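You operate a simulated robot arm through the tools that you are given. There is no shell and no other tool. Be economical: measure what you need, move in short steps, check, and stop when the job is done.

The job below is to be done with a simulated robot arm. You get a single attempt, and the scene is never put back.

Task
Put things in order on the top of the long steel table. At the end: the knobbed cream block from the top of the long steel table stands on top of the steel disc; the brown filling lump from the top of the long steel table is on the yellow dish; two of the small square cakes from the top of the long steel table are on the small baking tray; whatever was shut is shut again. Leave all else as you found it, and nothing knocked over.

Only the result counts: the job must be done as asked and must still hold three seconds after the hand-in. Knocking over, shifting, dropping, spilling or breaking anything else fails it.

Robot
A 7-joint arm with a two-finger parallel gripper, fixed in place. Base frame: the origin is at the foot of the arm, x ahead of it, y to its left, z up; the work surface is at about z = 830. Readings come in mm, rad, newtons and seconds.
With the tool pointing down near the work surface it reaches from about 300 to 700 mm from the base axis. Its first joint turns from -1.152 to 1.152 rad. Payload 1.57 kg.
Tool frame: the origin (TCP) lies between the finger pads and is the grasp point; the fingertips stand 30 mm ahead of it; z points along the fingers, y is the line along which they close. The gripper opens to 110 mm. The fingers are 24 mm wide and 12 mm thick; the gripper's body (48 by 112 mm) begins 78 mm behind the TCP.
Orientation is told as [roll, pitch, yaw] about the base's x, y, z axes, in that order, counted from this pose: with the fingers straight down and closing along the base's y, the tool's x points along the base's -x, its y along +y and its z along -z.

Tools
- The arm moves only by the tool jog_arm. Its argument "plan" is text: rows parted by semicolons, each of 7 numbers parted by spaces: the turn, a rotation vector about the tool's x, y, z in rad, then the shift along the tool's x, y, z in mm, then the finger opening in mm, from 0 to 110. In form: ax ay az tx ty tz claw; .... A call has 1 to 20 rows; each row is the pose to reach, as a shift and turn from the pose commanded when the call began, along the tool's axes at that moment. Each row takes 0.2 s and may step no farther than 50 mm and 0.15 rad from the row before; otherwise, or with a gripper value out of range, the whole call is refused. Where a pose cannot be reached the arm comes as near as it can. A force on the tool above 40 N (or 10 N above the force at the start of the call, whichever is more), or a blocked arm, ends the call early, and 0.2 s more pass. Each finger travels about 108 mm/s and halts on what it meets, pressing with about 35 N; the grip force reading is that of the motor and also rises with nothing between the fingers. The clock runs only during rows and for 0.2 s after the last one: add rows that repeat a pose to give the fingers time. The reply holds the time, the measured pose of the TCP, the force on the tool along the base axes, the opening and the grip force, in the units named above and with some noise, with the torque about the TCP (base axes, N m) and any sound that the robot's microphone picked up, and new pictures: "show" is both (left out), scene, wrist or none.
- Cameras (640 x 400 px; columns grow to the right, rows downward): "scene" is fixed at [169.8, -398.6, 1390.9]; the picture's right is [0.73, -0.69, 0.00], its down [-0.46, -0.49, -0.74] and it looks along [0.51, 0.54, -0.68] (base axes); focal length 214 px, centre (320, 200). "wrist" rides on the gripper at [70, 16, -141] in the tool frame; the picture's right is [-0.23, 0.97, 0.00], its down [-0.86, -0.20, -0.48] and it looks along [-0.47, -0.11, 0.88] (tool axes); focal length 222 px, centre (320, 200). There is no depth. A picture from a camera that has moved, and an enlarged one, comes with that camera's place and axes in the base frame and with its lens.
- inspect(camera, box): a new picture of the part [left, top, right, bottom] of that camera's present view, enlarged. No time passes.
- hand_in(): hands the job in; it is judged then, once.

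Go step by step. Nothing tells you positions but the pictures and the camera data: compare them with the known pose of the tool, close in by small moves and look again before you grip or let go. The budget is 120 turns and 200 pictures, counting those below and the enlarged ones. Unless the task says otherwise, let go and move clear before handing in, and close with one line.

The tools are called as a command line: name --argument value ..., lists and objects as JSON in quotes. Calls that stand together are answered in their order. jog_arm: Moves the arm, as the interface text tells. Its arguments: {"type":"object","properties":{"plan":{"type":"string"},"show":{"type":"string","enum":["both","scene","wrist","none"]}},"required":["plan"]} The other tools are called the same way: inspect (camera, box) takes an enlarged picture of a part of a camera's view; hand_in () hands the job in.

At the start:

```text
clock: 0.0
position: [418.1, 27.6, 1152.0]
tcp_rot: [-0.003, 0.0, 0.0]
wrist_force: [-0.8, -0.1, -0.1]
torque: [0.02, -0.02, 0.02]
opening: 109.9
grip_force: 0.2
```

scene: 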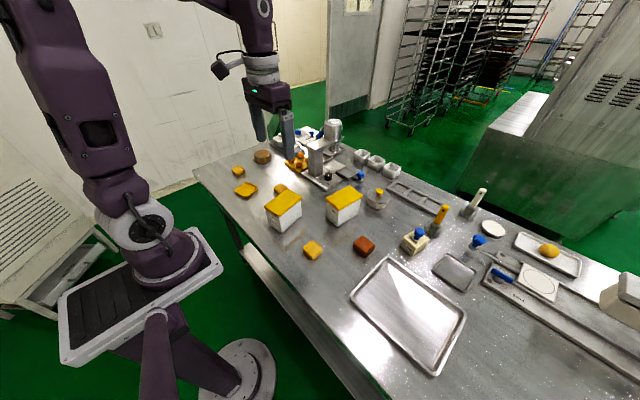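
wrist: 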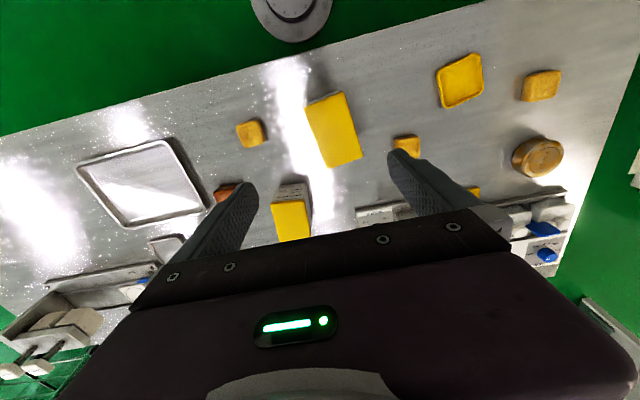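

I see a steel table with cakes, tubs, trays and tools on it. I'll enlarge the scene to identify each named object.

inspect --camera "scene" --box '[220, 110, 420, 235]'

inspect --camera "scene" --box '[400, 170, 640, 320]'

inspect --camera "scene" --box '[290, 170, 450, 270]'

```text
3.20 times, centred on (320, 172) of scene
camera zoom: at [169.8, -398.6, 1390.9], right [0.73, -0.69, 0.0], down [-0.46, -0.49, -0.74], along [0.51, 0.54, -0.68], focal length 686 px, centre (320, 288)
```

zoom: 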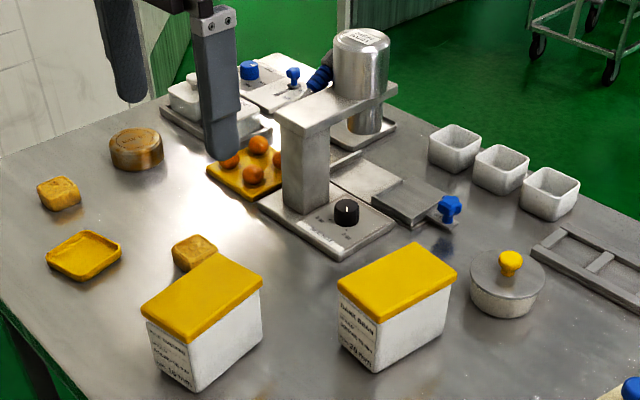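

```text
2.67 times, centred on (520, 245) of scene
camera zoom: at [169.8, -398.6, 1390.9], right [0.73, -0.69, 0.0], down [-0.46, -0.49, -0.74], along [0.51, 0.54, -0.68], focal length 572 px, centre (-213, 80)
```

zoom: 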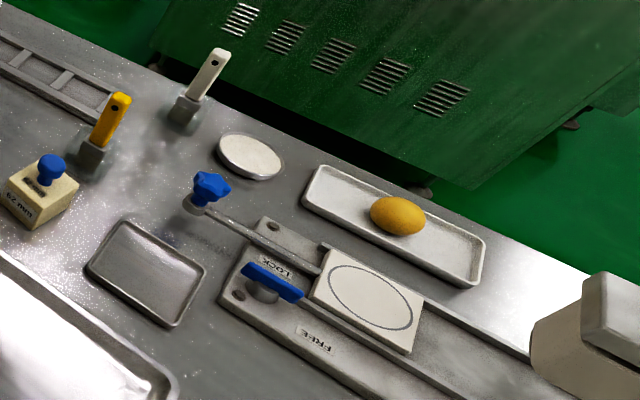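

```text
4.00 times, centred on (370, 220) of scene
camera zoom: at [169.8, -398.6, 1390.9], right [0.73, -0.69, 0.0], down [-0.46, -0.49, -0.74], along [0.51, 0.54, -0.68], focal length 858 px, centre (120, 120)
```

zoom: 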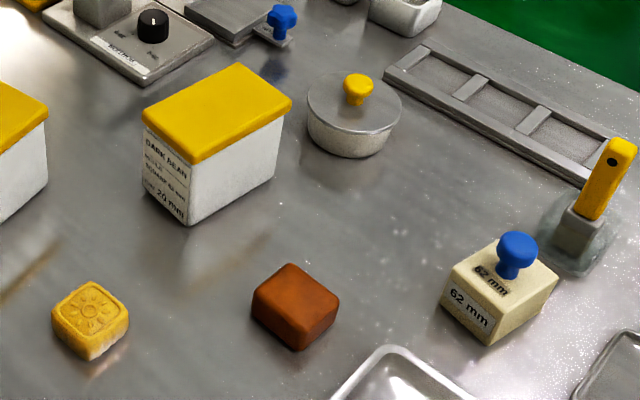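

The block, lump, cakes and yellow dish are clear, but the steel disc and which tray is "small" aren't certain yet. I'll look closer through the other view.

inspect --camera "wrist" --box '[380, 30, 640, 290]'

inspect --camera "wrist" --box '[0, 100, 260, 380]'

inspect --camera "scene" --box '[400, 180, 480, 260]'

inspect --camera "scene" --box '[270, 110, 370, 200]'

```text
1.54 times, centred on (510, 160) of wrist
camera zoom: at [346.9, 44.1, 1294.3], right [0.23, 0.97, 0.0], down [0.86, -0.2, 0.48], along [0.47, -0.11, -0.88], focal length 342 px, centre (28, 262)
```

zoom: 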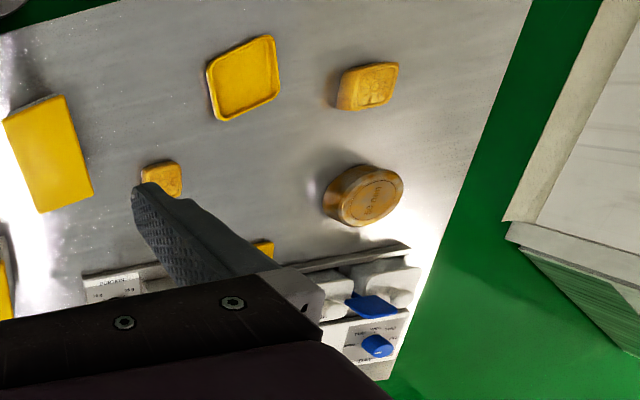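

```text
1.43 times, centred on (130, 240) of wrist
camera zoom: at [346.9, 44.1, 1294.3], right [0.23, 0.97, 0.0], down [0.86, -0.2, 0.48], along [0.47, -0.11, -0.88], focal length 317 px, centre (591, 143)
```

zoom: 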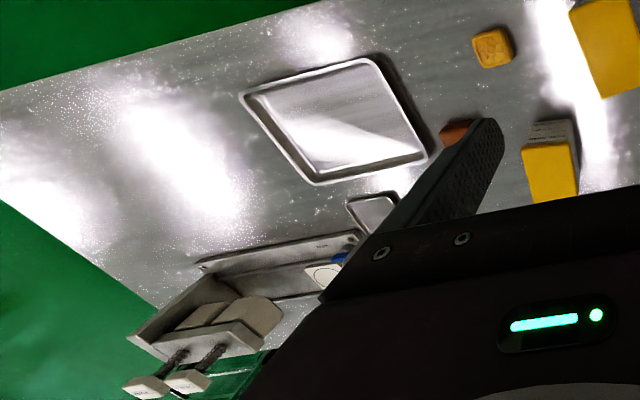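

```text
5.00 times, centred on (440, 220) of scene
camera zoom: at [169.8, -398.6, 1390.9], right [0.73, -0.69, 0.0], down [-0.46, -0.49, -0.74], along [0.51, 0.54, -0.68], focal length 1072 px, centre (-280, 100)
```

zoom: 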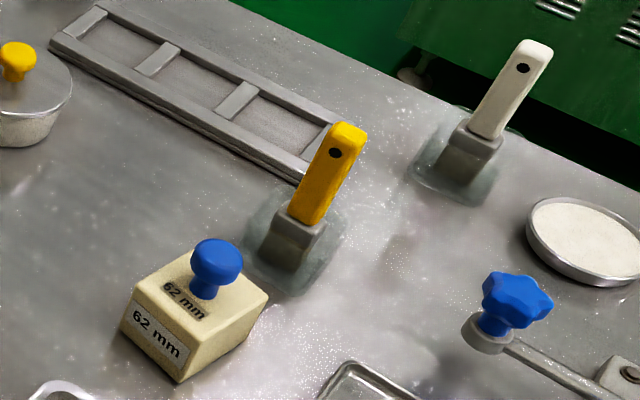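

```text
4.44 times, centred on (320, 155) of scene
camera zoom: at [169.8, -398.6, 1390.9], right [0.73, -0.69, 0.0], down [-0.46, -0.49, -0.74], along [0.51, 0.54, -0.68], focal length 953 px, centre (320, 400)
```

zoom: 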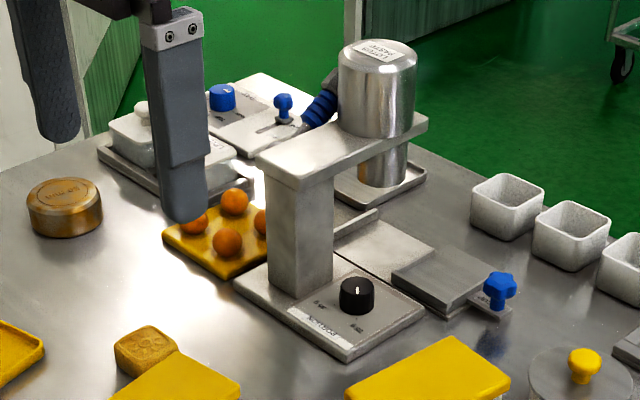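

The white-filled pan at the far right looks out of reach, so I'll move the arm forward and right to look for a steel disc nearer by.

jog_arm --plan "0 0 0 -30 -35 0 110;0 0 0 -60 -70 0 110;0 0 0 -90 -105 0 110;0 0 0 -120 -140 0 110;0 0 0 -150 -175 0 110"

```text
clock: 1.2
position: [568.2, -147.9, 1154.9]
tcp_rot: [0.002, 0.001, 0.0]
wrist_force: [0.8, -1.3, 0.4]
torque: [0.03, -0.01, -0.02]
opening: 109.8
grip_force: 0.0
camera wrist: at [498.1, -132.5, 1296.5], right [0.23, 0.97, 0.0], down [0.86, -0.2, 0.48], along [0.46, -0.11, -0.88], focal length 222 px, centre (320, 200)
```

scene: 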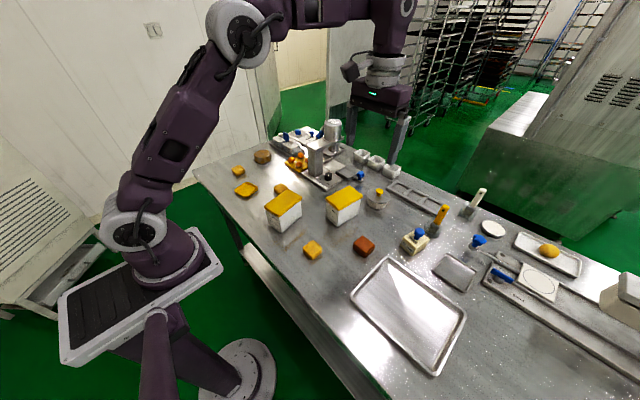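
wrist: 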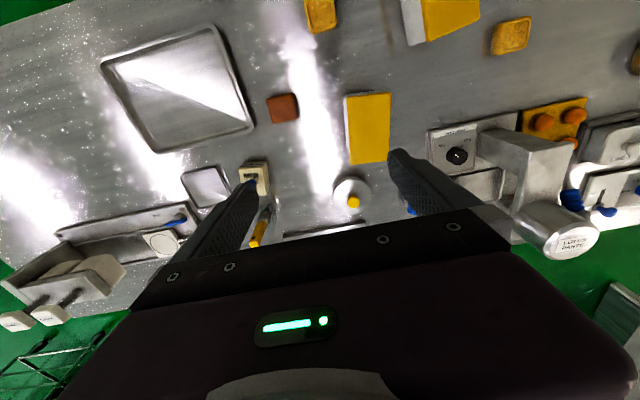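

No new disc so far. I'll look at the round item at the far left and at the other candidates.

inspect --camera "scene" --box '[225, 125, 345, 205]'

inspect --camera "wrist" --box '[30, 130, 290, 330]'

inspect --camera "wrist" --box '[280, 70, 480, 260]'

```text
5.00 times, centred on (285, 165) of scene
camera zoom: at [169.7, -398.6, 1390.9], right [0.73, -0.69, 0.0], down [-0.46, -0.49, -0.74], along [0.51, 0.54, -0.68], focal length 1072 px, centre (495, 375)
```

zoom: 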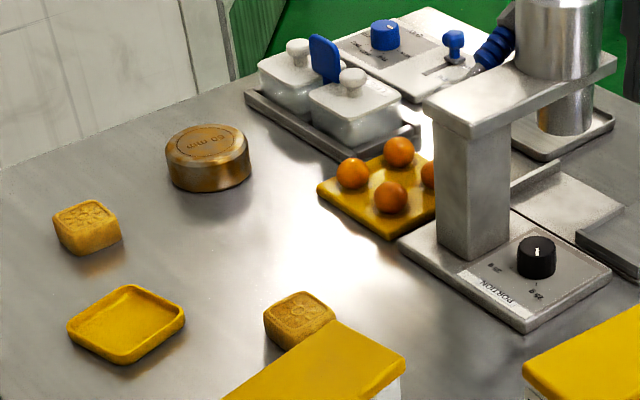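

```text
2.00 times, centred on (160, 230) of wrist
camera zoom: at [498.1, -132.5, 1296.5], right [0.23, 0.97, 0.0], down [0.86, -0.2, 0.48], along [0.46, -0.11, -0.88], focal length 444 px, centre (640, 140)
```

zoom: 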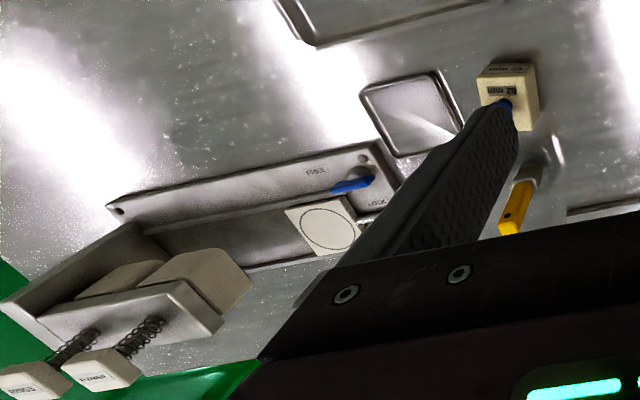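

```text
2.11 times, centred on (380, 165) of wrist
camera zoom: at [498.1, -132.5, 1296.5], right [0.23, 0.97, 0.0], down [0.86, -0.2, 0.48], along [0.46, -0.11, -0.88], focal length 468 px, centre (194, 274)
```

zoom: 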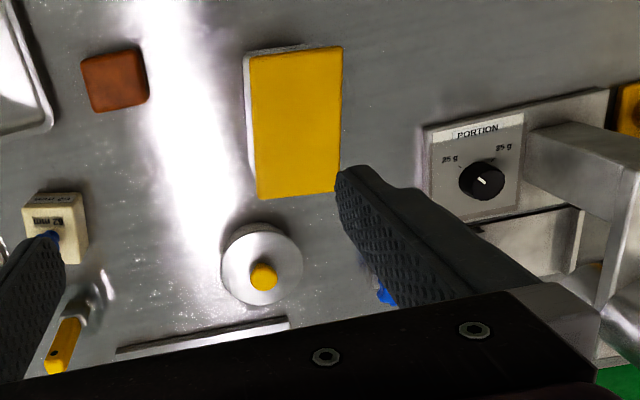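

The round piece at the far left, marked "60 mm", has a polished rim and could be the steel disc. I'll bring the wrist camera over it.

jog_arm --plan "0 0 0 7 44 0 110;0 0 0 15 88 0 110;0 0 0 22 132 0 110;0 0 0 29 176 0 110;0 0 0 37 220 0 110;0 0 0 44 264 0 110;0 0 0 51 308 0 110;0 0 0 59 352 0 110;0 0 0 66 396 0 110;0 0 0 73 440 0 110;0 0 0 81 484 0 110;0 0 0 88 528 0 110;0 0 0 88 528 0 110" --show "wrist"

inspect --camera "wrist" --box '[220, 60, 440, 220]'

```text
clock: 4.0
position: [484.5, 357.7, 1151.8]
tcp_rot: [0.001, -0.001, 0.0]
wrist_force: [0.5, 0.4, 0.4]
torque: [-0.01, 0.01, 0.03]
opening: 110.1
grip_force: 0.0
out of reach, approached as far as the arm can: row 12, 13
camera wrist: at [414.0, 373.5, 1294.0], right [0.23, 0.97, 0.0], down [0.86, -0.2, 0.48], along [0.47, -0.11, -0.88], focal length 222 px, centre (320, 200)
```

wrist: 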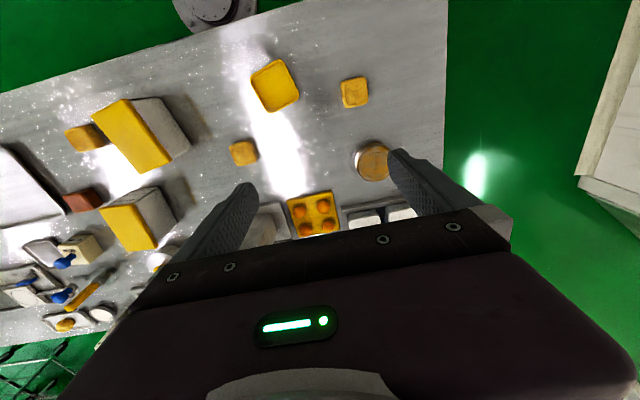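

```text
2.50 times, centred on (330, 140) of wrist
camera zoom: at [414.0, 373.5, 1294.0], right [0.23, 0.97, 0.0], down [0.86, -0.2, 0.48], along [0.47, -0.11, -0.88], focal length 555 px, centre (295, 350)
```

zoom: 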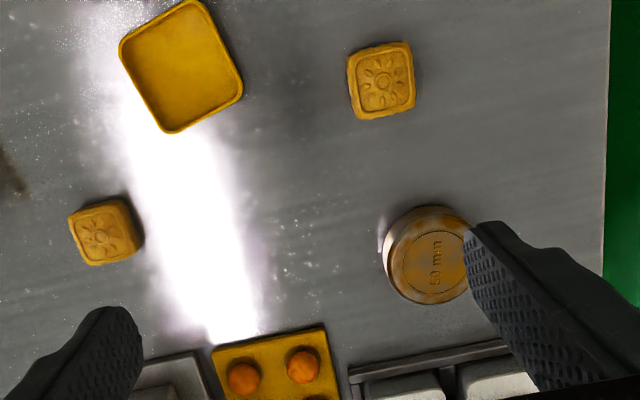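

The "60 mm" piece has a metallic, mirrored side, so it is the only reachable disc. Next I'll compare the two trays closely in the scene camera.

inspect --camera "scene" --box '[400, 225, 520, 305]'

inspect --camera "scene" --box '[340, 240, 480, 385]'

inspect --camera "scene" --box '[470, 210, 600, 300]'

```text
5.00 times, centred on (460, 265) of scene
camera zoom: at [169.8, -398.6, 1390.9], right [0.73, -0.69, 0.0], down [-0.46, -0.49, -0.74], along [0.51, 0.54, -0.68], focal length 1072 px, centre (-380, -125)
```

zoom: 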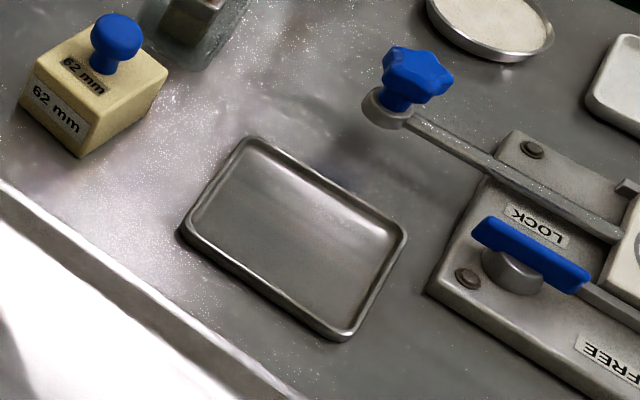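

```text
2.76 times, centred on (410, 312) of scene
camera zoom: at [169.8, -398.6, 1390.9], right [0.73, -0.69, 0.0], down [-0.46, -0.49, -0.74], along [0.51, 0.54, -0.68], focal length 592 px, centre (72, -110)
```

zoom: 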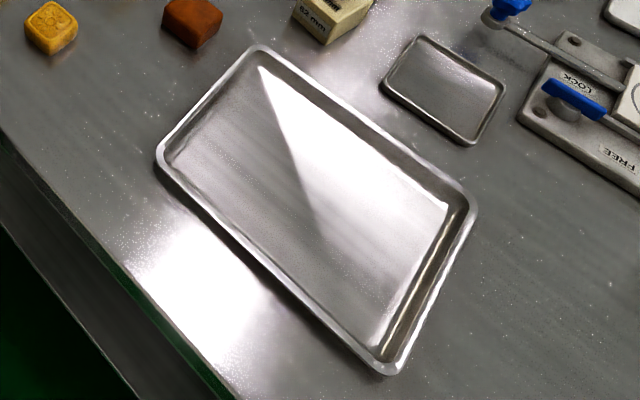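

```text
4.44 times, centred on (535, 255) of scene
camera zoom: at [169.8, -398.6, 1390.9], right [0.73, -0.69, 0.0], down [-0.46, -0.49, -0.74], along [0.51, 0.54, -0.68], focal length 953 px, centre (-636, -44)
```

zoom: 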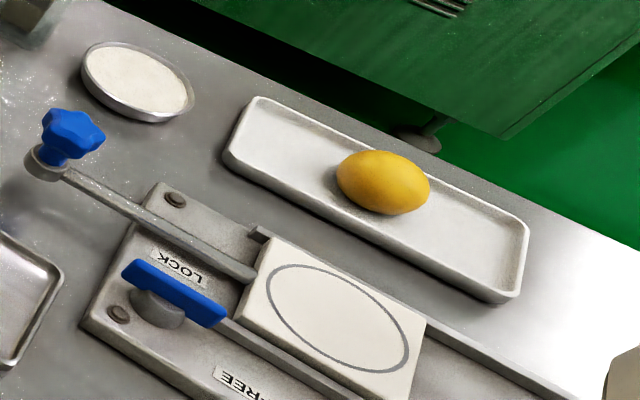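

Two trays of the same kind stand side by side, so the little one (about x 615–702, y -475…-389) is the small baking tray. The lump is at about (524, -210) and the dish at (409, 289). I'll go over the lump first.

jog_arm --plan "0 0 0 -3 -45 0 110;0 0 0 -6 -90 0 110;0 0 0 -9 -135 0 110;0 0 0 -12 -180 0 110;0 0 0 -15 -225 0 110;0 0 0 -18 -270 0 110;0 0 0 -21 -315 0 110;0 0 0 -24 -360 0 110;0 0 0 -27 -405 0 110;0 0 0 -30 -450 0 80;0 0 0 -33 -495 0 80;0 0 0 -36 -540 0 80;0 0 0 -40 -568 0 80;0 0 0 -40 -568 45 80;0 0 0 -40 -568 90 80;0 0 0 -40 -568 135 80;0 0 0 -40 -568 165 80"

```text
clock: 7.6
position: [523.3, -212.0, 988.9]
tcp_rot: [0.0, -0.001, 0.001]
wrist_force: [-0.1, -0.4, -0.3]
torque: [-0.02, -0.03, 0.02]
opening: 80.1
grip_force: 0.0
camera wrist: at [452.7, -195.5, 1129.5], right [0.23, 0.97, 0.0], down [0.85, -0.2, 0.48], along [0.47, -0.11, -0.88], focal length 222 px, centre (320, 200)
```

scene: 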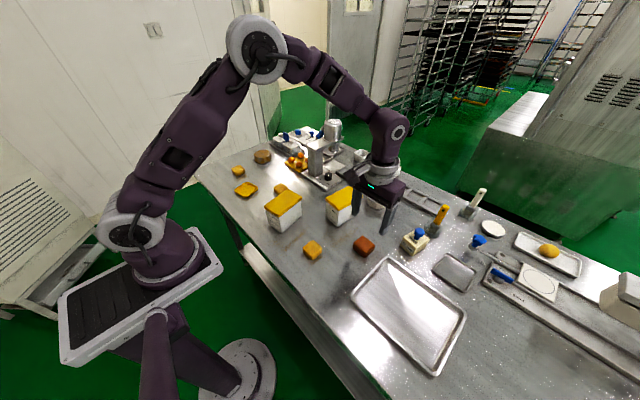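
wrist: 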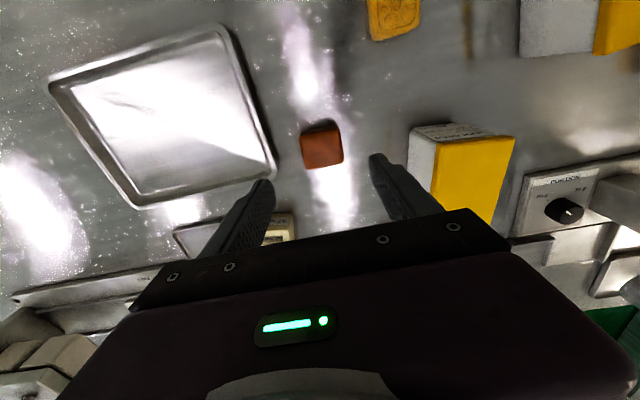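

The lump reads at (527, -210), right under the tool. I'll descend and grip it.

jog_arm --plan "0 0 0.06 -3 2 40 80;0 0 0.06 -3 2 80 80;0 0 0.06 -3 2 105 80;0 0 0.06 -3 2 117 80;0 0 0.06 -3 2 117 80"

inspect --camera "scene" --box '[320, 190, 420, 270]'

```text
clock: 8.8
position: [525.8, -207.1, 870.1]
tcp_rot: [0.001, 0.0, -0.058]
wrist_force: [0.1, 0.5, 0.9]
torque: [0.04, 0.01, -0.01]
opening: 80.0
grip_force: 0.1
camera wrist: at [455.9, -187.2, 1012.2], right [0.29, 0.96, 0.0], down [0.84, -0.25, 0.48], along [0.46, -0.14, -0.88], focal length 222 px, centre (320, 200)
```

scene: 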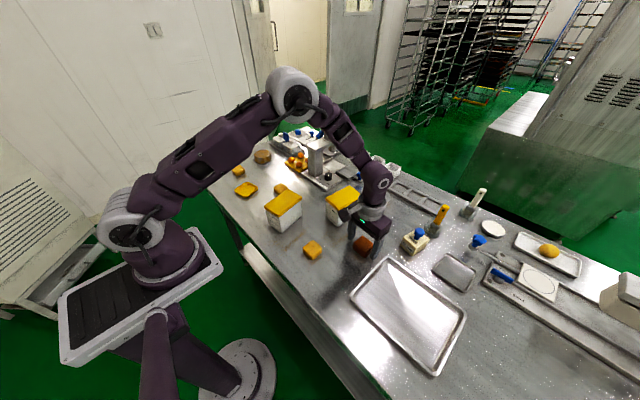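
wrist: 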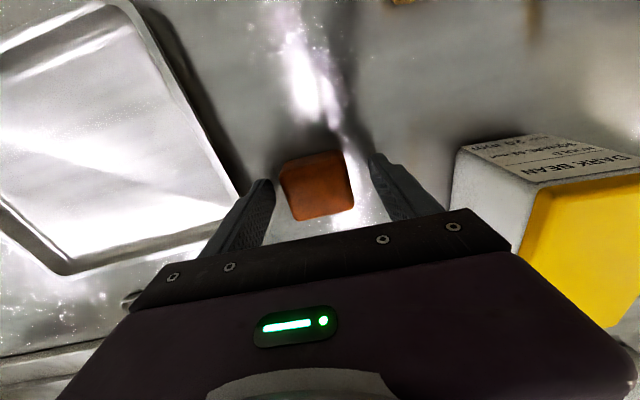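

```text
5.00 times, centred on (370, 230) of scene
camera zoom: at [169.8, -398.6, 1390.9], right [0.73, -0.69, 0.0], down [-0.46, -0.49, -0.74], along [0.51, 0.54, -0.68], focal length 1072 px, centre (70, 50)
```

zoom: 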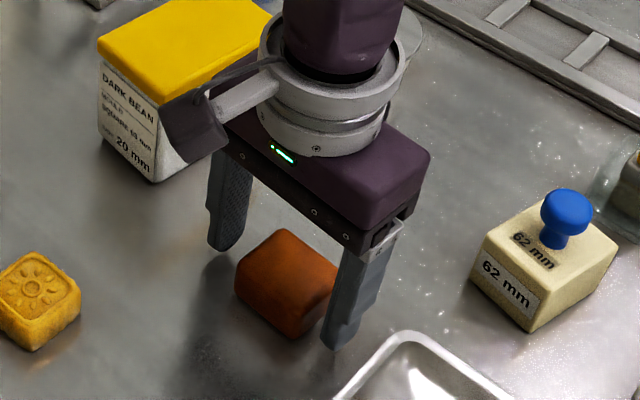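

The lump sits between the fingers, so I'm closing on it.

jog_arm --plan "0 0 0 0 -2 0 60;0 0 0 0 -2 0 46;0 0 0 0 -2 0 46;0 0 0 0 -2 0 46" --show "wrist"

```text
clock: 9.8
position: [525.4, -209.9, 871.0]
tcp_rot: [0.001, 0.001, -0.06]
wrist_force: [0.2, 0.7, -0.3]
torque: [-0.01, -0.01, 0.0]
opening: 51.0
grip_force: 34.9
camera wrist: at [455.3, -189.4, 1012.5], right [0.29, 0.96, 0.0], down [0.84, -0.25, 0.48], along [0.46, -0.14, -0.88], focal length 222 px, centre (320, 200)
```

wrist: 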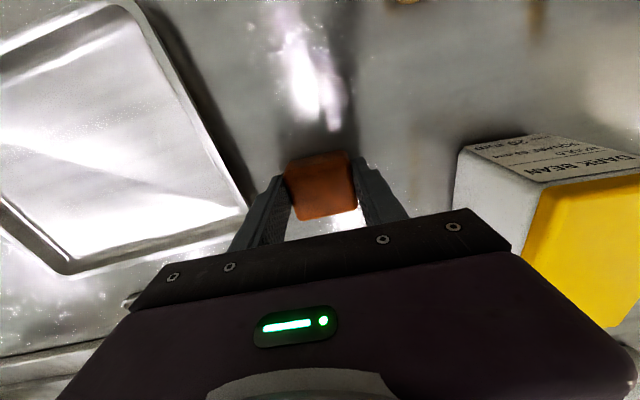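

The lump is gripped at 51 mm. I'll lift it, carry it over the dish and turn it to suit the dish.

jog_arm --plan "0 0 0 0 0 -50 46;0 0 0 0 0 -100 46;0 0 0 0 0 -150 46;0 0 -0.144 11.2 37.8 -150 46;0 0 -0.288 22.4 75.6 -150 46;0 0 -0.432 33.6 113.4 -150 46;0 0 -0.576 44.8 151.2 -150 46;0 0 -0.72 56 189 -150 46;0 0 -0.864 67.2 226.8 -150 46;0 0 -1.008 78.4 264.6 -150 46;0 0 -1.152 89.6 302.4 -150 46;0 0 -1.296 100.8 340.2 -150 46;0 0 -1.44 112 378 -150 46;0 0 -1.584 123.2 415.8 -150 46;0 0 -1.728 134.4 453.6 -150 46;0 0 -1.87 145.7 491 -150 46;0 0 -1.87 145.7 491 -150 46"

```text
clock: 13.4
position: [411.5, 292.9, 1021.4]
tcp_rot: [0.002, -0.002, 1.812]
wrist_force: [-0.2, 0.5, -1.0]
torque: [0.0, 0.01, 0.0]
opening: 50.7
grip_force: 35.5
camera wrist: at [411.2, 220.4, 1163.5], right [-1.0, -0.01, 0.0], down [-0.01, 0.88, 0.48], along [-0.01, 0.48, -0.88], focal length 222 px, centre (320, 200)
```

scene: 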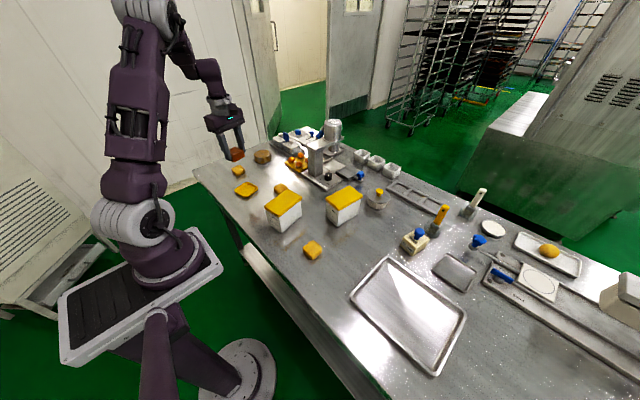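
wrist: 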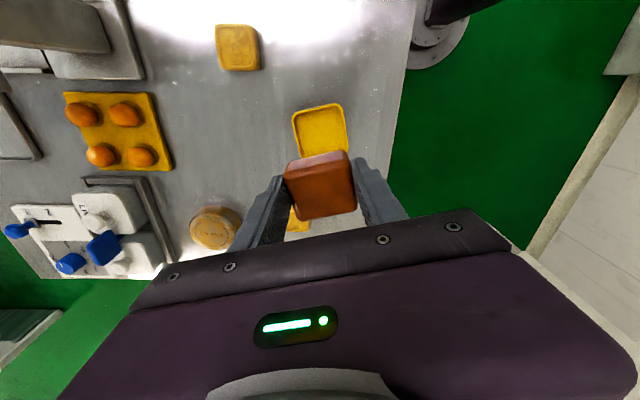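

The dish centre again reads about (410, 289), directly below. I'll lower to just above it.

jog_arm --plan "0 0 0 4 3 45 46;0 0 0 4 3 90 46;0 0 0 4 3 125 46;0 0 0 4 3 136 46;0 0 0 4 3 136 46"

inspect --camera "scene" --box '[210, 150, 290, 210]'

```text
clock: 14.6
position: [410.0, 282.6, 882.0]
tcp_rot: [0.001, 0.0, 1.81]
wrist_force: [0.4, 0.2, -0.7]
torque: [-0.02, 0.01, 0.0]
opening: 50.6
grip_force: 35.2
camera wrist: at [410.2, 211.7, 1024.1], right [-1.0, -0.01, 0.0], down [-0.01, 0.88, 0.48], along [0.0, 0.48, -0.88], focal length 222 px, centre (320, 200)
```

scene: 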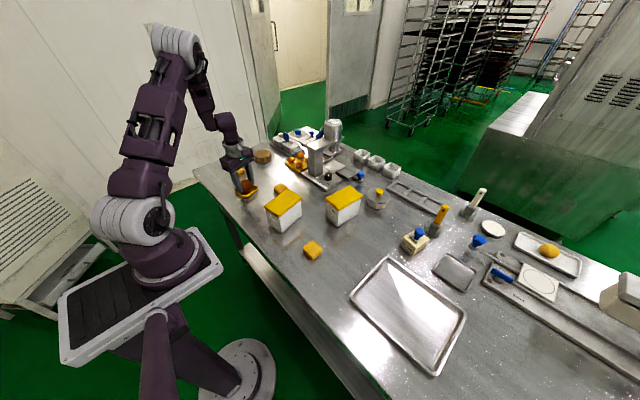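
wrist: 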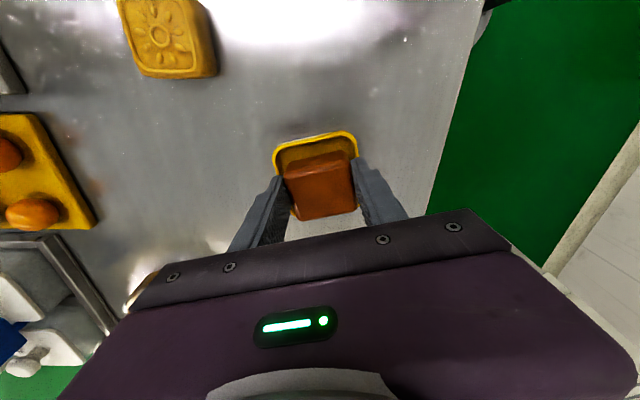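

```text
6.67 times, centred on (250, 180) of scene
camera zoom: at [169.8, -398.6, 1390.9], right [0.73, -0.69, 0.0], down [-0.46, -0.49, -0.74], along [0.51, 0.54, -0.68], focal length 1430 px, centre (787, 333)
```

zoom: 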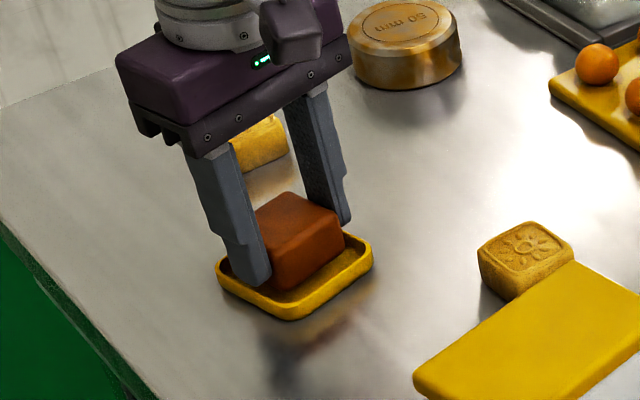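

The lump is centred over the dish. I'll lower it the last few millimetres and check the force.

jog_arm --plan "0 0 0 0 0 3 46;0 0 0 0 0 6 46;0 0 0 0 0 6 46" --show "none"

inspect --camera "scene" --box '[220, 170, 280, 205]'

```text
clock: 15.4
position: [409.5, 284.4, 876.2]
tcp_rot: [0.0, 0.0, 1.811]
wrist_force: [-0.2, -0.3, -0.7]
torque: [0.02, -0.01, -0.02]
opening: 51.0
grip_force: 35.5
```

```text
10.67 times, centred on (250, 188) of scene
camera zoom: at [169.8, -398.6, 1390.9], right [0.73, -0.69, 0.0], down [-0.46, -0.49, -0.74], along [0.51, 0.54, -0.68], focal length 2288 px, centre (1067, 333)
```

zoom: 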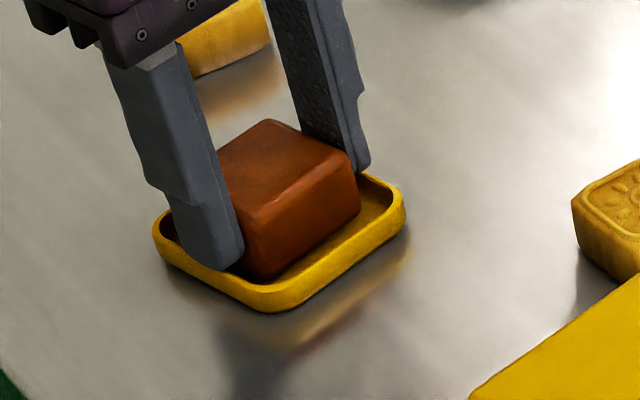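

The lump sits about 4 mm too far to the -x side. I'll shift it and set it down gently.

jog_arm --plan "0 0 0 0 -4 0 46;0 0 0 1 -4 2 46;0 0 0 1 -4 3.5 46;0 0 0 1 -4 3.5 46" --show "none"

inspect --camera "scene" --box '[220, 170, 280, 205]'

```text
clock: 16.4
position: [412.5, 285.1, 874.8]
tcp_rot: [-0.001, -0.001, 1.81]
wrist_force: [-1.6, -2.0, 8.6]
torque: [-0.01, 0.04, 0.01]
opening: 50.6
grip_force: 34.6
```

```text
10.67 times, centred on (250, 188) of scene
camera zoom: at [169.6, -398.8, 1390.9], right [0.73, -0.69, 0.0], down [-0.46, -0.49, -0.74], along [0.51, 0.54, -0.68], focal length 2288 px, centre (1067, 333)
```

zoom: 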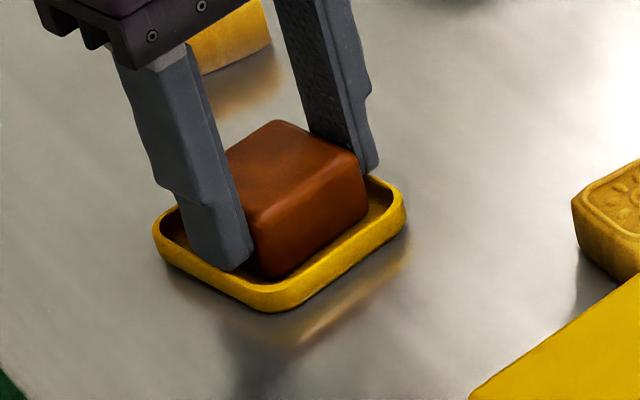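

The lump touches the dish floor with 8.6 N. I'll open slightly and lift straight up.

jog_arm --plan "0 0 0 0 0 0 60;0 0 0 0 0 0 64;0 0 0 0 0 -30 64;0 0 0 0 0 -75 80;0 0 0 0 0 -120 110"

inspect --camera "scene" --box '[220, 150, 300, 210]'

```text
clock: 17.6
position: [410.8, 284.3, 993.8]
tcp_rot: [0.0, 0.001, 1.809]
wrist_force: [0.2, 0.4, 0.6]
torque: [0.04, -0.03, 0.03]
opening: 109.9
grip_force: 0.1
camera wrist: at [410.6, 212.1, 1136.6], right [-1.0, -0.01, 0.0], down [-0.01, 0.88, 0.48], along [-0.01, 0.48, -0.88], focal length 222 px, centre (320, 200)
```

scene: 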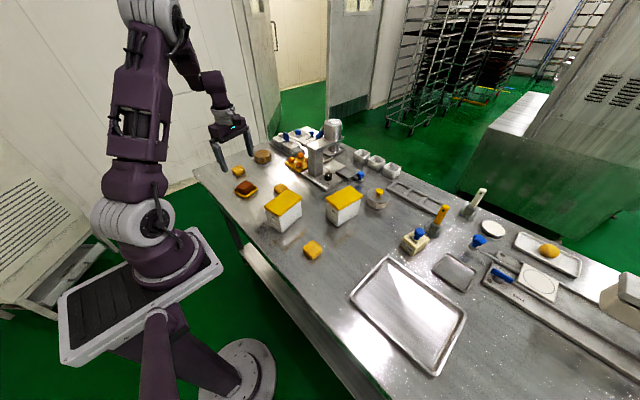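
wrist: 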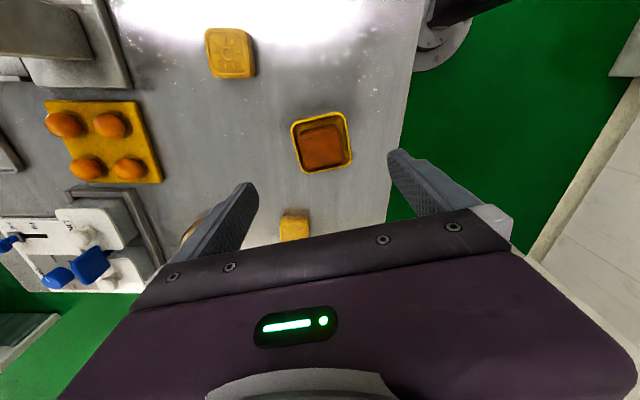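

```text
6.67 times, centred on (260, 180) of scene
camera zoom: at [169.7, -398.6, 1390.9], right [0.73, -0.69, 0.0], down [-0.46, -0.49, -0.74], along [0.51, 0.54, -0.68], focal length 1430 px, centre (720, 333)
```

zoom: 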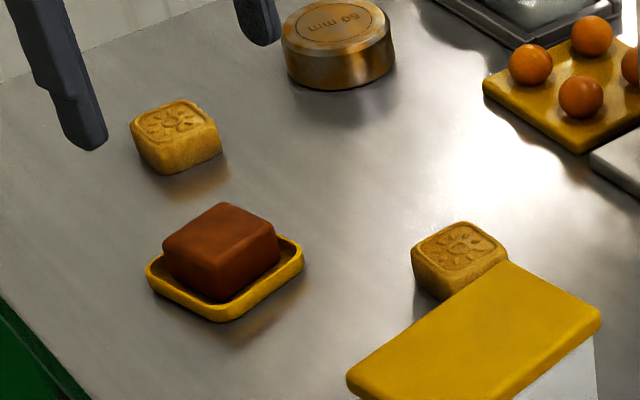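

The lump is on the dish. Next is the cake at about (450, 428), which I'll carry with the fingers tilted outward for the long reach to the small tray. First I turn the yaw back to 0.

jog_arm --plan "0 0 0.14 -4 -3 0 80;0 0 0.28 -8 -6 0 80;0 0 0.42 -12 -9 0 80;0 0 0.56 -16 -12 0 80;0 0 0.7 -20 -15 0 80;0 0 0.84 -24 -18 0 80;0 0 0.98 -28 -20 0 80;0 0 1.12 -32 -22 0 80;0 0 1.26 -36 -24 0 80;0 0 1.4 -40 -26 0 80;0 0 1.54 -44 -28 0 80;0 0 1.68 -48 -31 0 80;0 0 1.81 -53 -33 0 80;0 0 1.81 -53 -33 0 80" --show "none"

jog_arm --plan "0 -0.12 0 0 15 0 80;0 -0.24 0 0 30 0 80;0 -0.36 0 0 45 0 80;0 -0.48 0 0 60 0 80;0 -0.6 0 0 75 0 80;0 -0.6 0 0 75 0 80"

```text
clock: 20.6
position: [430.2, 345.0, 994.4]
tcp_rot: [0.001, 0.001, -0.001]
wrist_force: [0.3, -0.8, 0.5]
torque: [-0.04, 0.0, 0.0]
opening: 79.7
grip_force: 0.1
```

```text
clock: 22.0
position: [431.4, 417.4, 993.7]
tcp_rot: [-0.001, -0.601, 0.0]
wrist_force: [0.3, 0.2, 0.3]
torque: [0.0, -0.03, 0.02]
opening: 80.0
grip_force: 0.0
camera wrist: at [293.4, 433.7, 1072.9], right [0.19, 0.97, 0.13], down [0.44, -0.2, 0.88], along [0.88, -0.11, -0.46], focal length 222 px, centre (320, 200)
```

scene: 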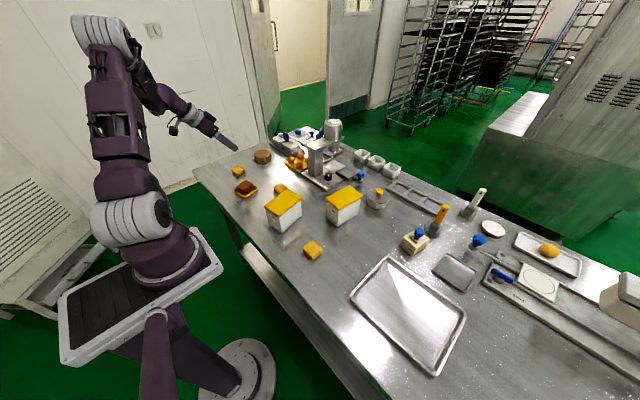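
wrist: 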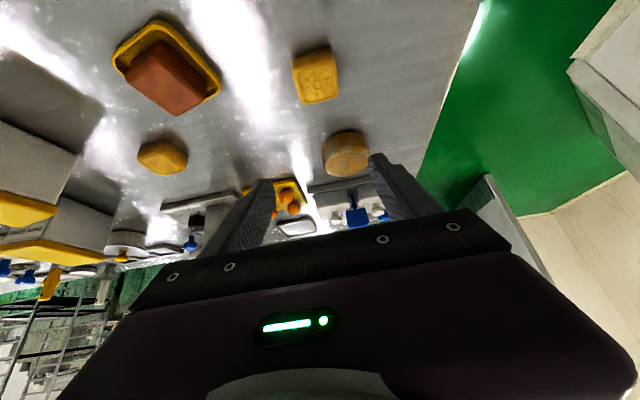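

The tilt works. I'll bring the fingers down around the cake and stop a little high to check.

jog_arm --plan "0 0 0 2 12 35 80;0 0 0 22 12 64 80;0 0 0 42 12 93 80;0 0 0 50 12 105 80;0 0 0 50 12 105 80"

inspect --camera "scene" --box '[205, 140, 285, 200]'

```text
clock: 23.2
position: [450.0, 429.3, 879.4]
tcp_rot: [-0.003, -0.6, 0.0]
wrist_force: [-0.4, -0.1, -0.3]
torque: [-0.05, -0.01, 0.0]
opening: 80.3
grip_force: 0.0
camera wrist: at [311.2, 445.3, 957.4], right [0.19, 0.97, 0.13], down [0.44, -0.2, 0.88], along [0.88, -0.11, -0.46], focal length 222 px, centre (320, 200)
```

scene: 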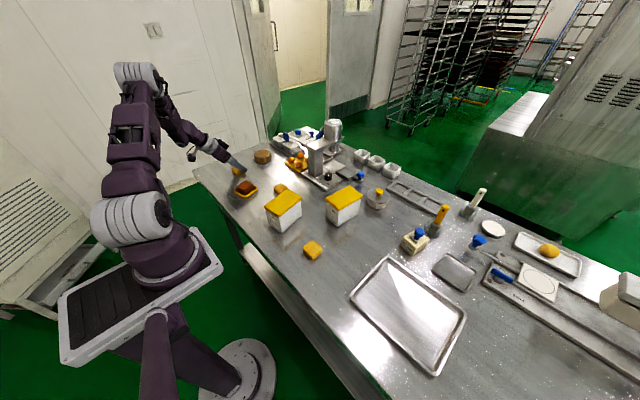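
wrist: 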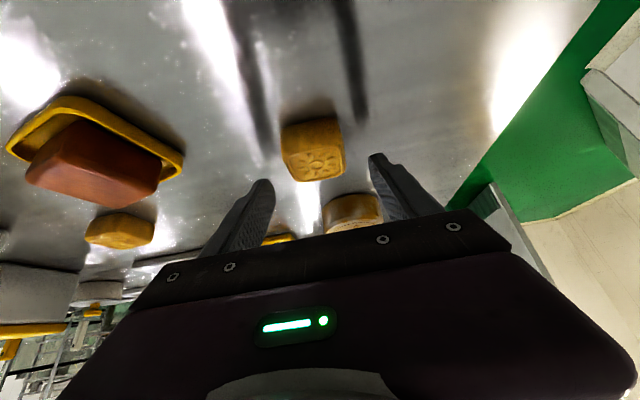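

```text
6.67 times, centred on (245, 170) of scene
camera zoom: at [169.8, -398.6, 1390.9], right [0.73, -0.69, 0.0], down [-0.46, -0.49, -0.74], along [0.51, 0.54, -0.68], focal length 1430 px, centre (820, 400)
```

zoom: 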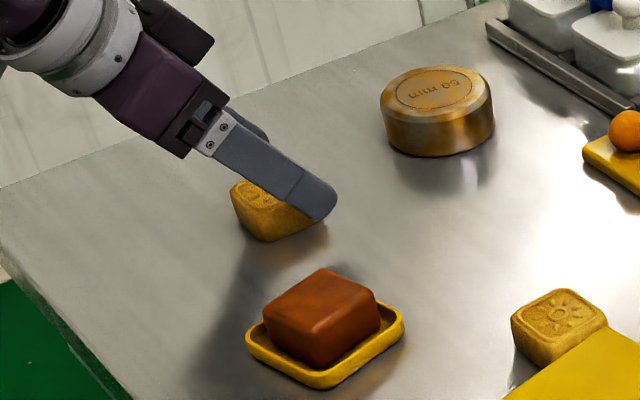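

The tilted fingers need to start about 15 mm further back for the pads to straddle the cake's middle. I'll correct, close and measure the width.

jog_arm --plan "0 0 0 13 1 -9 80;0 0 0 20 1 1 80;0 0 0 20 1 1 60;0 0 0 20 1 1 36;0 0 0 20 1 1 34;0 0 0 20 1 1 34"

inspect --camera "scene" --box '[205, 140, 285, 200]'

```text
clock: 24.6
position: [433.3, 432.7, 868.8]
tcp_rot: [0.0, -0.601, -0.001]
wrist_force: [0.0, -0.4, 0.4]
torque: [0.0, 0.01, 0.01]
opening: 46.1
grip_force: 35.1
camera wrist: at [294.9, 448.0, 946.8], right [0.19, 0.97, 0.13], down [0.44, -0.2, 0.88], along [0.88, -0.11, -0.46], focal length 222 px, centre (320, 200)
```

scene: 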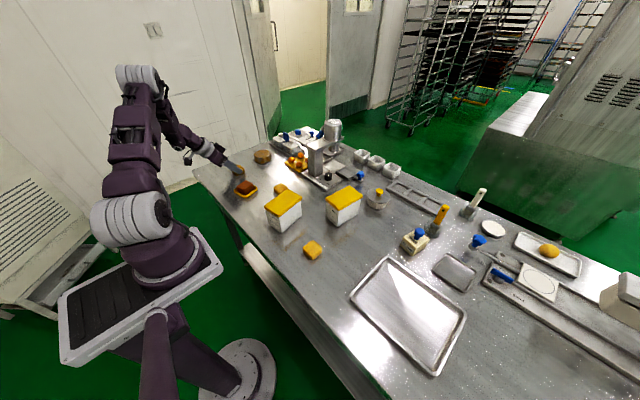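
wrist: 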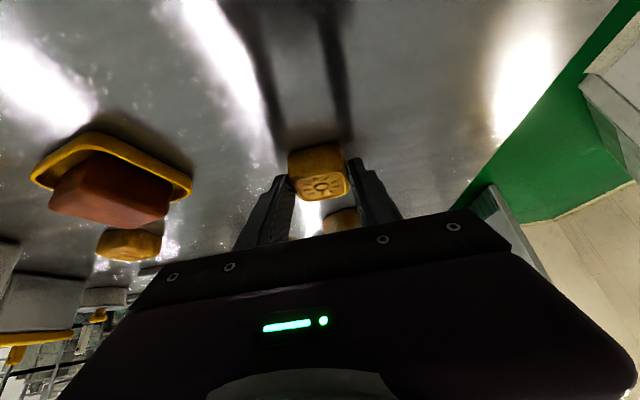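

```text
6.67 times, centred on (245, 170) of scene
camera zoom: at [169.8, -398.6, 1390.9], right [0.73, -0.69, 0.0], down [-0.46, -0.49, -0.74], along [0.51, 0.54, -0.68], focal length 1430 px, centre (820, 400)
```

zoom: 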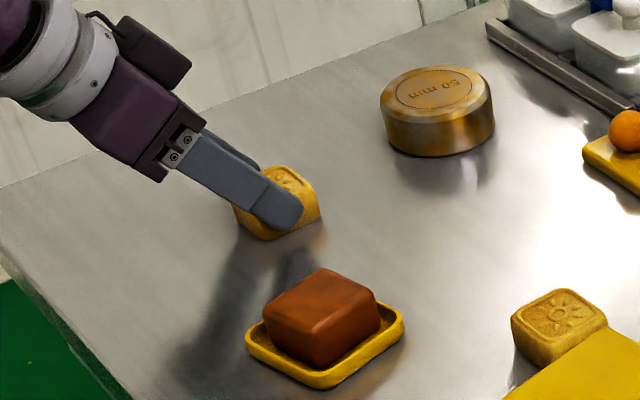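

The cake is 46 mm wide. I'll lift it and carry it to the tray side, and look at both trays up close on the way.

jog_arm --plan "0 0 0 -24 0 -36 38;0 0 0 -49 0 -71 38;0 0 0 -73 0 -107 38;0 0 0 -75 -45 -106 38;0 0 0 -77 -90 -105 38;0 0 0 -78 -135 -103 38;0 0 0 -80 -180 -102 38;0 0 0 -82 -225 -101 38;0 0 0 -84 -269 -100 38;0 0 0 -86 -314 -98 38;0 0 0 -87 -359 -97 38;0 0 0 -89 -404 -96 38;0 0 0 -91 -449 -95 38;0 0 0 -93 -494 -93 38;0 0 0 -95 -539 -92 38;0 0 0 -96 -584 -91 38;0 0 0 -98 -628 -90 38;0 0 0 -100 -673 -89 38;0 0 0 -102 -718 -87 38;0 0 0 -103 -760 -86 38"

inspect --camera "wrist" --box '[140, 100, 400, 260]'

```text
clock: 28.8
position: [462.8, -333.5, 990.1]
tcp_rot: [0.001, -0.6, 0.0]
wrist_force: [-0.8, -1.8, -0.8]
torque: [0.06, -0.04, 0.04]
opening: 46.2
grip_force: 35.0
out of reach, approached as far as the arm can: row 10, 11, 12, 13, 14, 15, 16, 17, 18, 19
camera wrist: at [323.7, -317.6, 1068.0], right [0.19, 0.97, 0.13], down [0.44, -0.2, 0.88], along [0.88, -0.11, -0.46], focal length 222 px, centre (320, 200)
```

scene: 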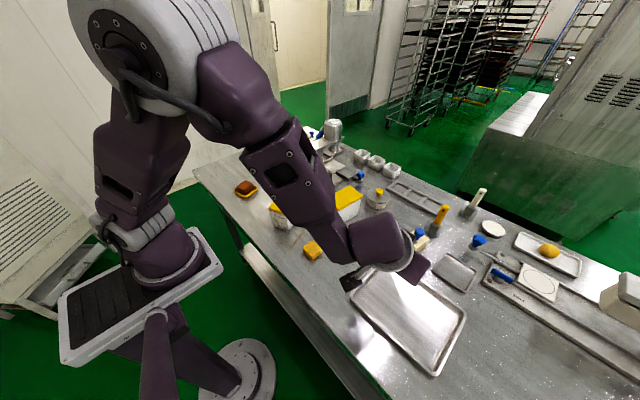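
wrist: 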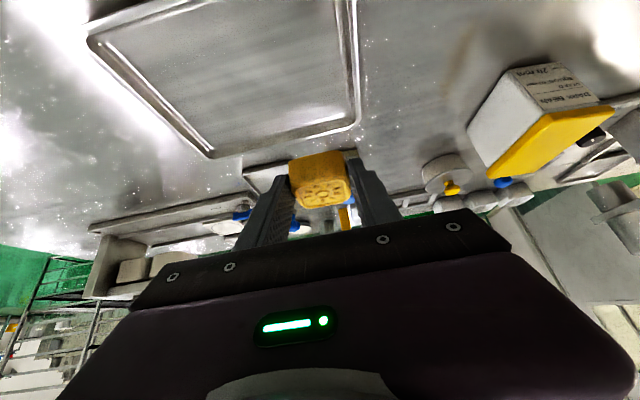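

```text
2.46 times, centred on (270, 180) of wrist
camera zoom: at [323.7, -317.6, 1068.0], right [0.19, 0.97, 0.13], down [0.44, -0.2, 0.88], along [0.88, -0.11, -0.46], focal length 547 px, centre (443, 249)
```

zoom: 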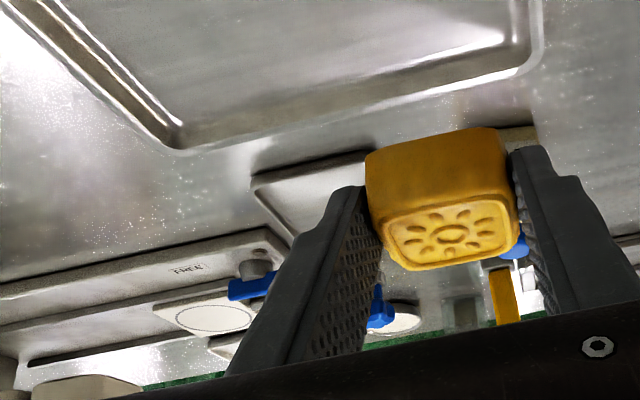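

I need to know which tray fits two cakes of about 46 mm. I'll hold this one near the small tray to compare sizes and test the reach.

jog_arm --plan "0 0 0 -20 -22 29 38;0 0 0 -40 -43 58 38;0 0 0 -60 -64 87 38;0 0 0 -79 -85 115 38;0 0 0 -79 -85 115 38"

inspect --camera "scene" --box '[420, 230, 520, 310]'

inspect --camera "wrist" --box '[200, 60, 440, 220]'

```text
clock: 30.0
position: [601.3, -414.8, 943.5]
tcp_rot: [0.001, -0.599, 0.0]
wrist_force: [0.2, 0.1, -0.3]
torque: [0.01, 0.01, -0.01]
opening: 45.4
grip_force: 35.1
camera wrist: at [463.5, -399.3, 1021.7], right [0.19, 0.97, 0.13], down [0.44, -0.2, 0.88], along [0.88, -0.11, -0.46], focal length 222 px, centre (320, 200)
```

scene: 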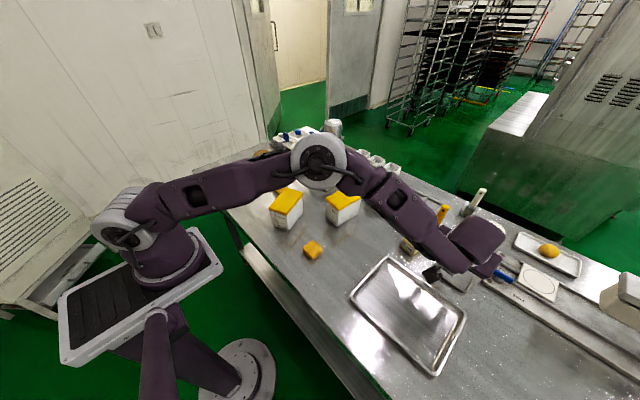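
wrist: 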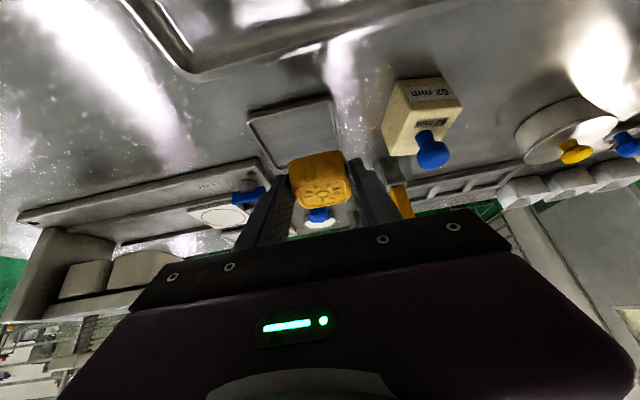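

```text
5.00 times, centred on (470, 270) of scene
camera zoom: at [169.8, -398.6, 1390.9], right [0.73, -0.69, 0.0], down [-0.46, -0.49, -0.74], along [0.51, 0.54, -0.68], focal length 1072 px, centre (-430, -150)
```

zoom: 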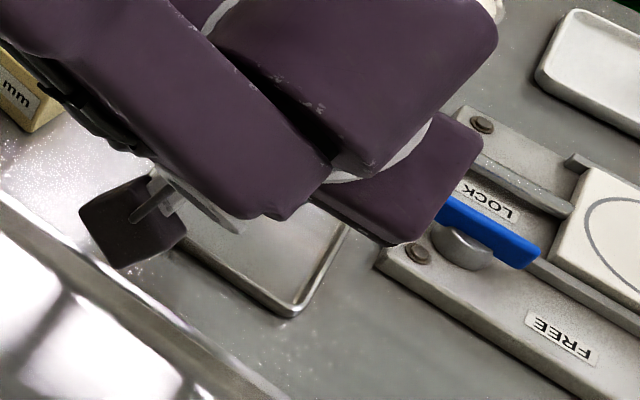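

```text
2.50 times, centred on (320, 140) of wrist
camera zoom: at [463.5, -399.3, 1021.7], right [0.19, 0.97, 0.13], down [0.44, -0.2, 0.88], along [0.88, -0.11, -0.46], focal length 555 px, centre (320, 350)
```

zoom: 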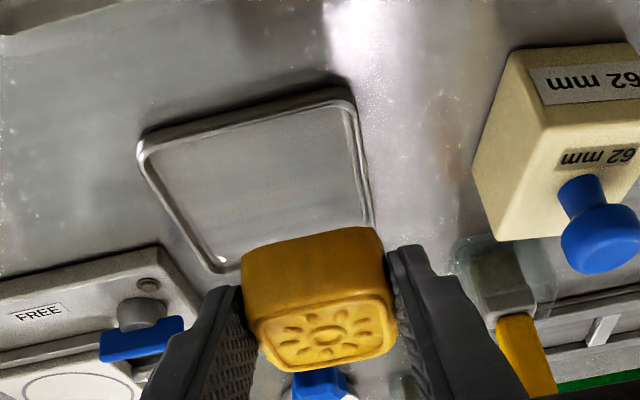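

The reach is fine, but the little tray is only about 86 mm outside with an inner width near 79 mm, so two 46 mm cakes can't lie in it. The roughly 160×220 mm baking tray is small next to those on the racks behind and does fit them, so it must be the one meant. I'm heading over it.

jog_arm --plan "0 0 0 32 5 -13 38;0 0 0 64 10 -26 38;0 0 0 96 15 -38 38;0 0 0 110 15 -17 38;0 0 0 110 15 -17 38"

inspect --camera "scene" --box '[340, 240, 480, 385]'

```text
clock: 31.2
position: [499.7, -400.6, 898.2]
tcp_rot: [0.0, -0.6, 0.0]
wrist_force: [-0.7, -0.2, -0.8]
torque: [0.03, -0.03, -0.03]
opening: 46.0
grip_force: 35.6
camera wrist: at [361.9, -383.8, 976.5], right [0.19, 0.97, 0.13], down [0.44, -0.2, 0.88], along [0.88, -0.11, -0.46], focal length 222 px, centre (320, 200)
```

scene: 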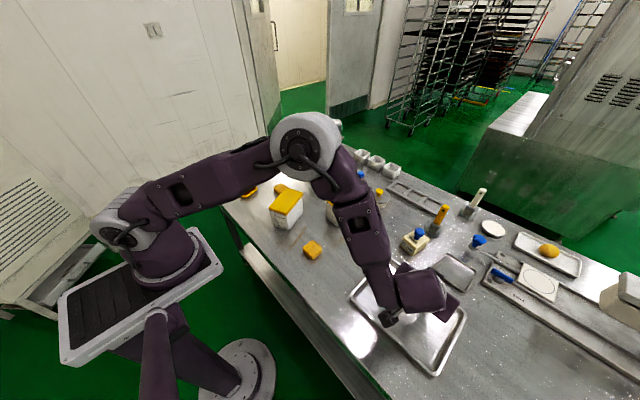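
wrist: 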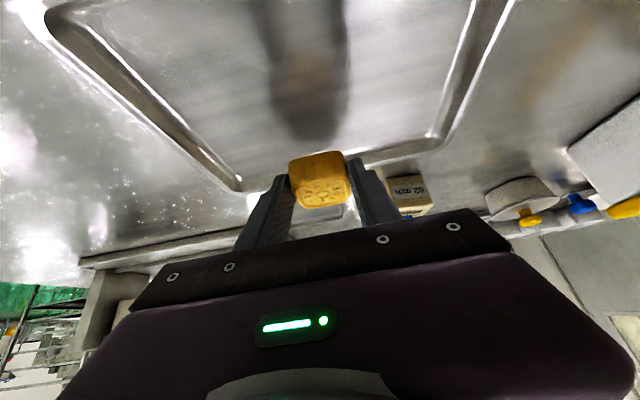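

```text
2.76 times, centred on (410, 312) of scene
camera zoom: at [169.7, -398.6, 1390.9], right [0.73, -0.69, 0.0], down [-0.46, -0.49, -0.74], along [0.51, 0.54, -0.68], focal length 592 px, centre (72, -110)
```

zoom: 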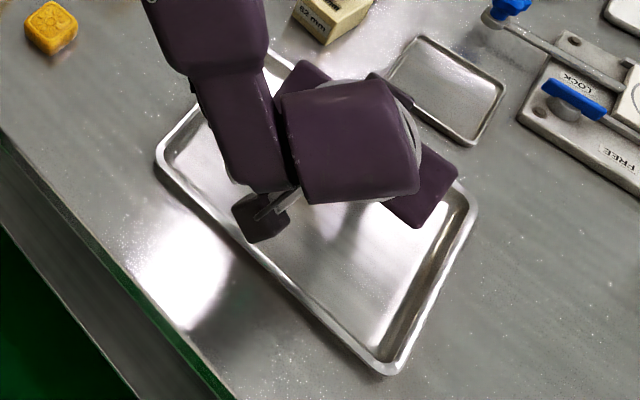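

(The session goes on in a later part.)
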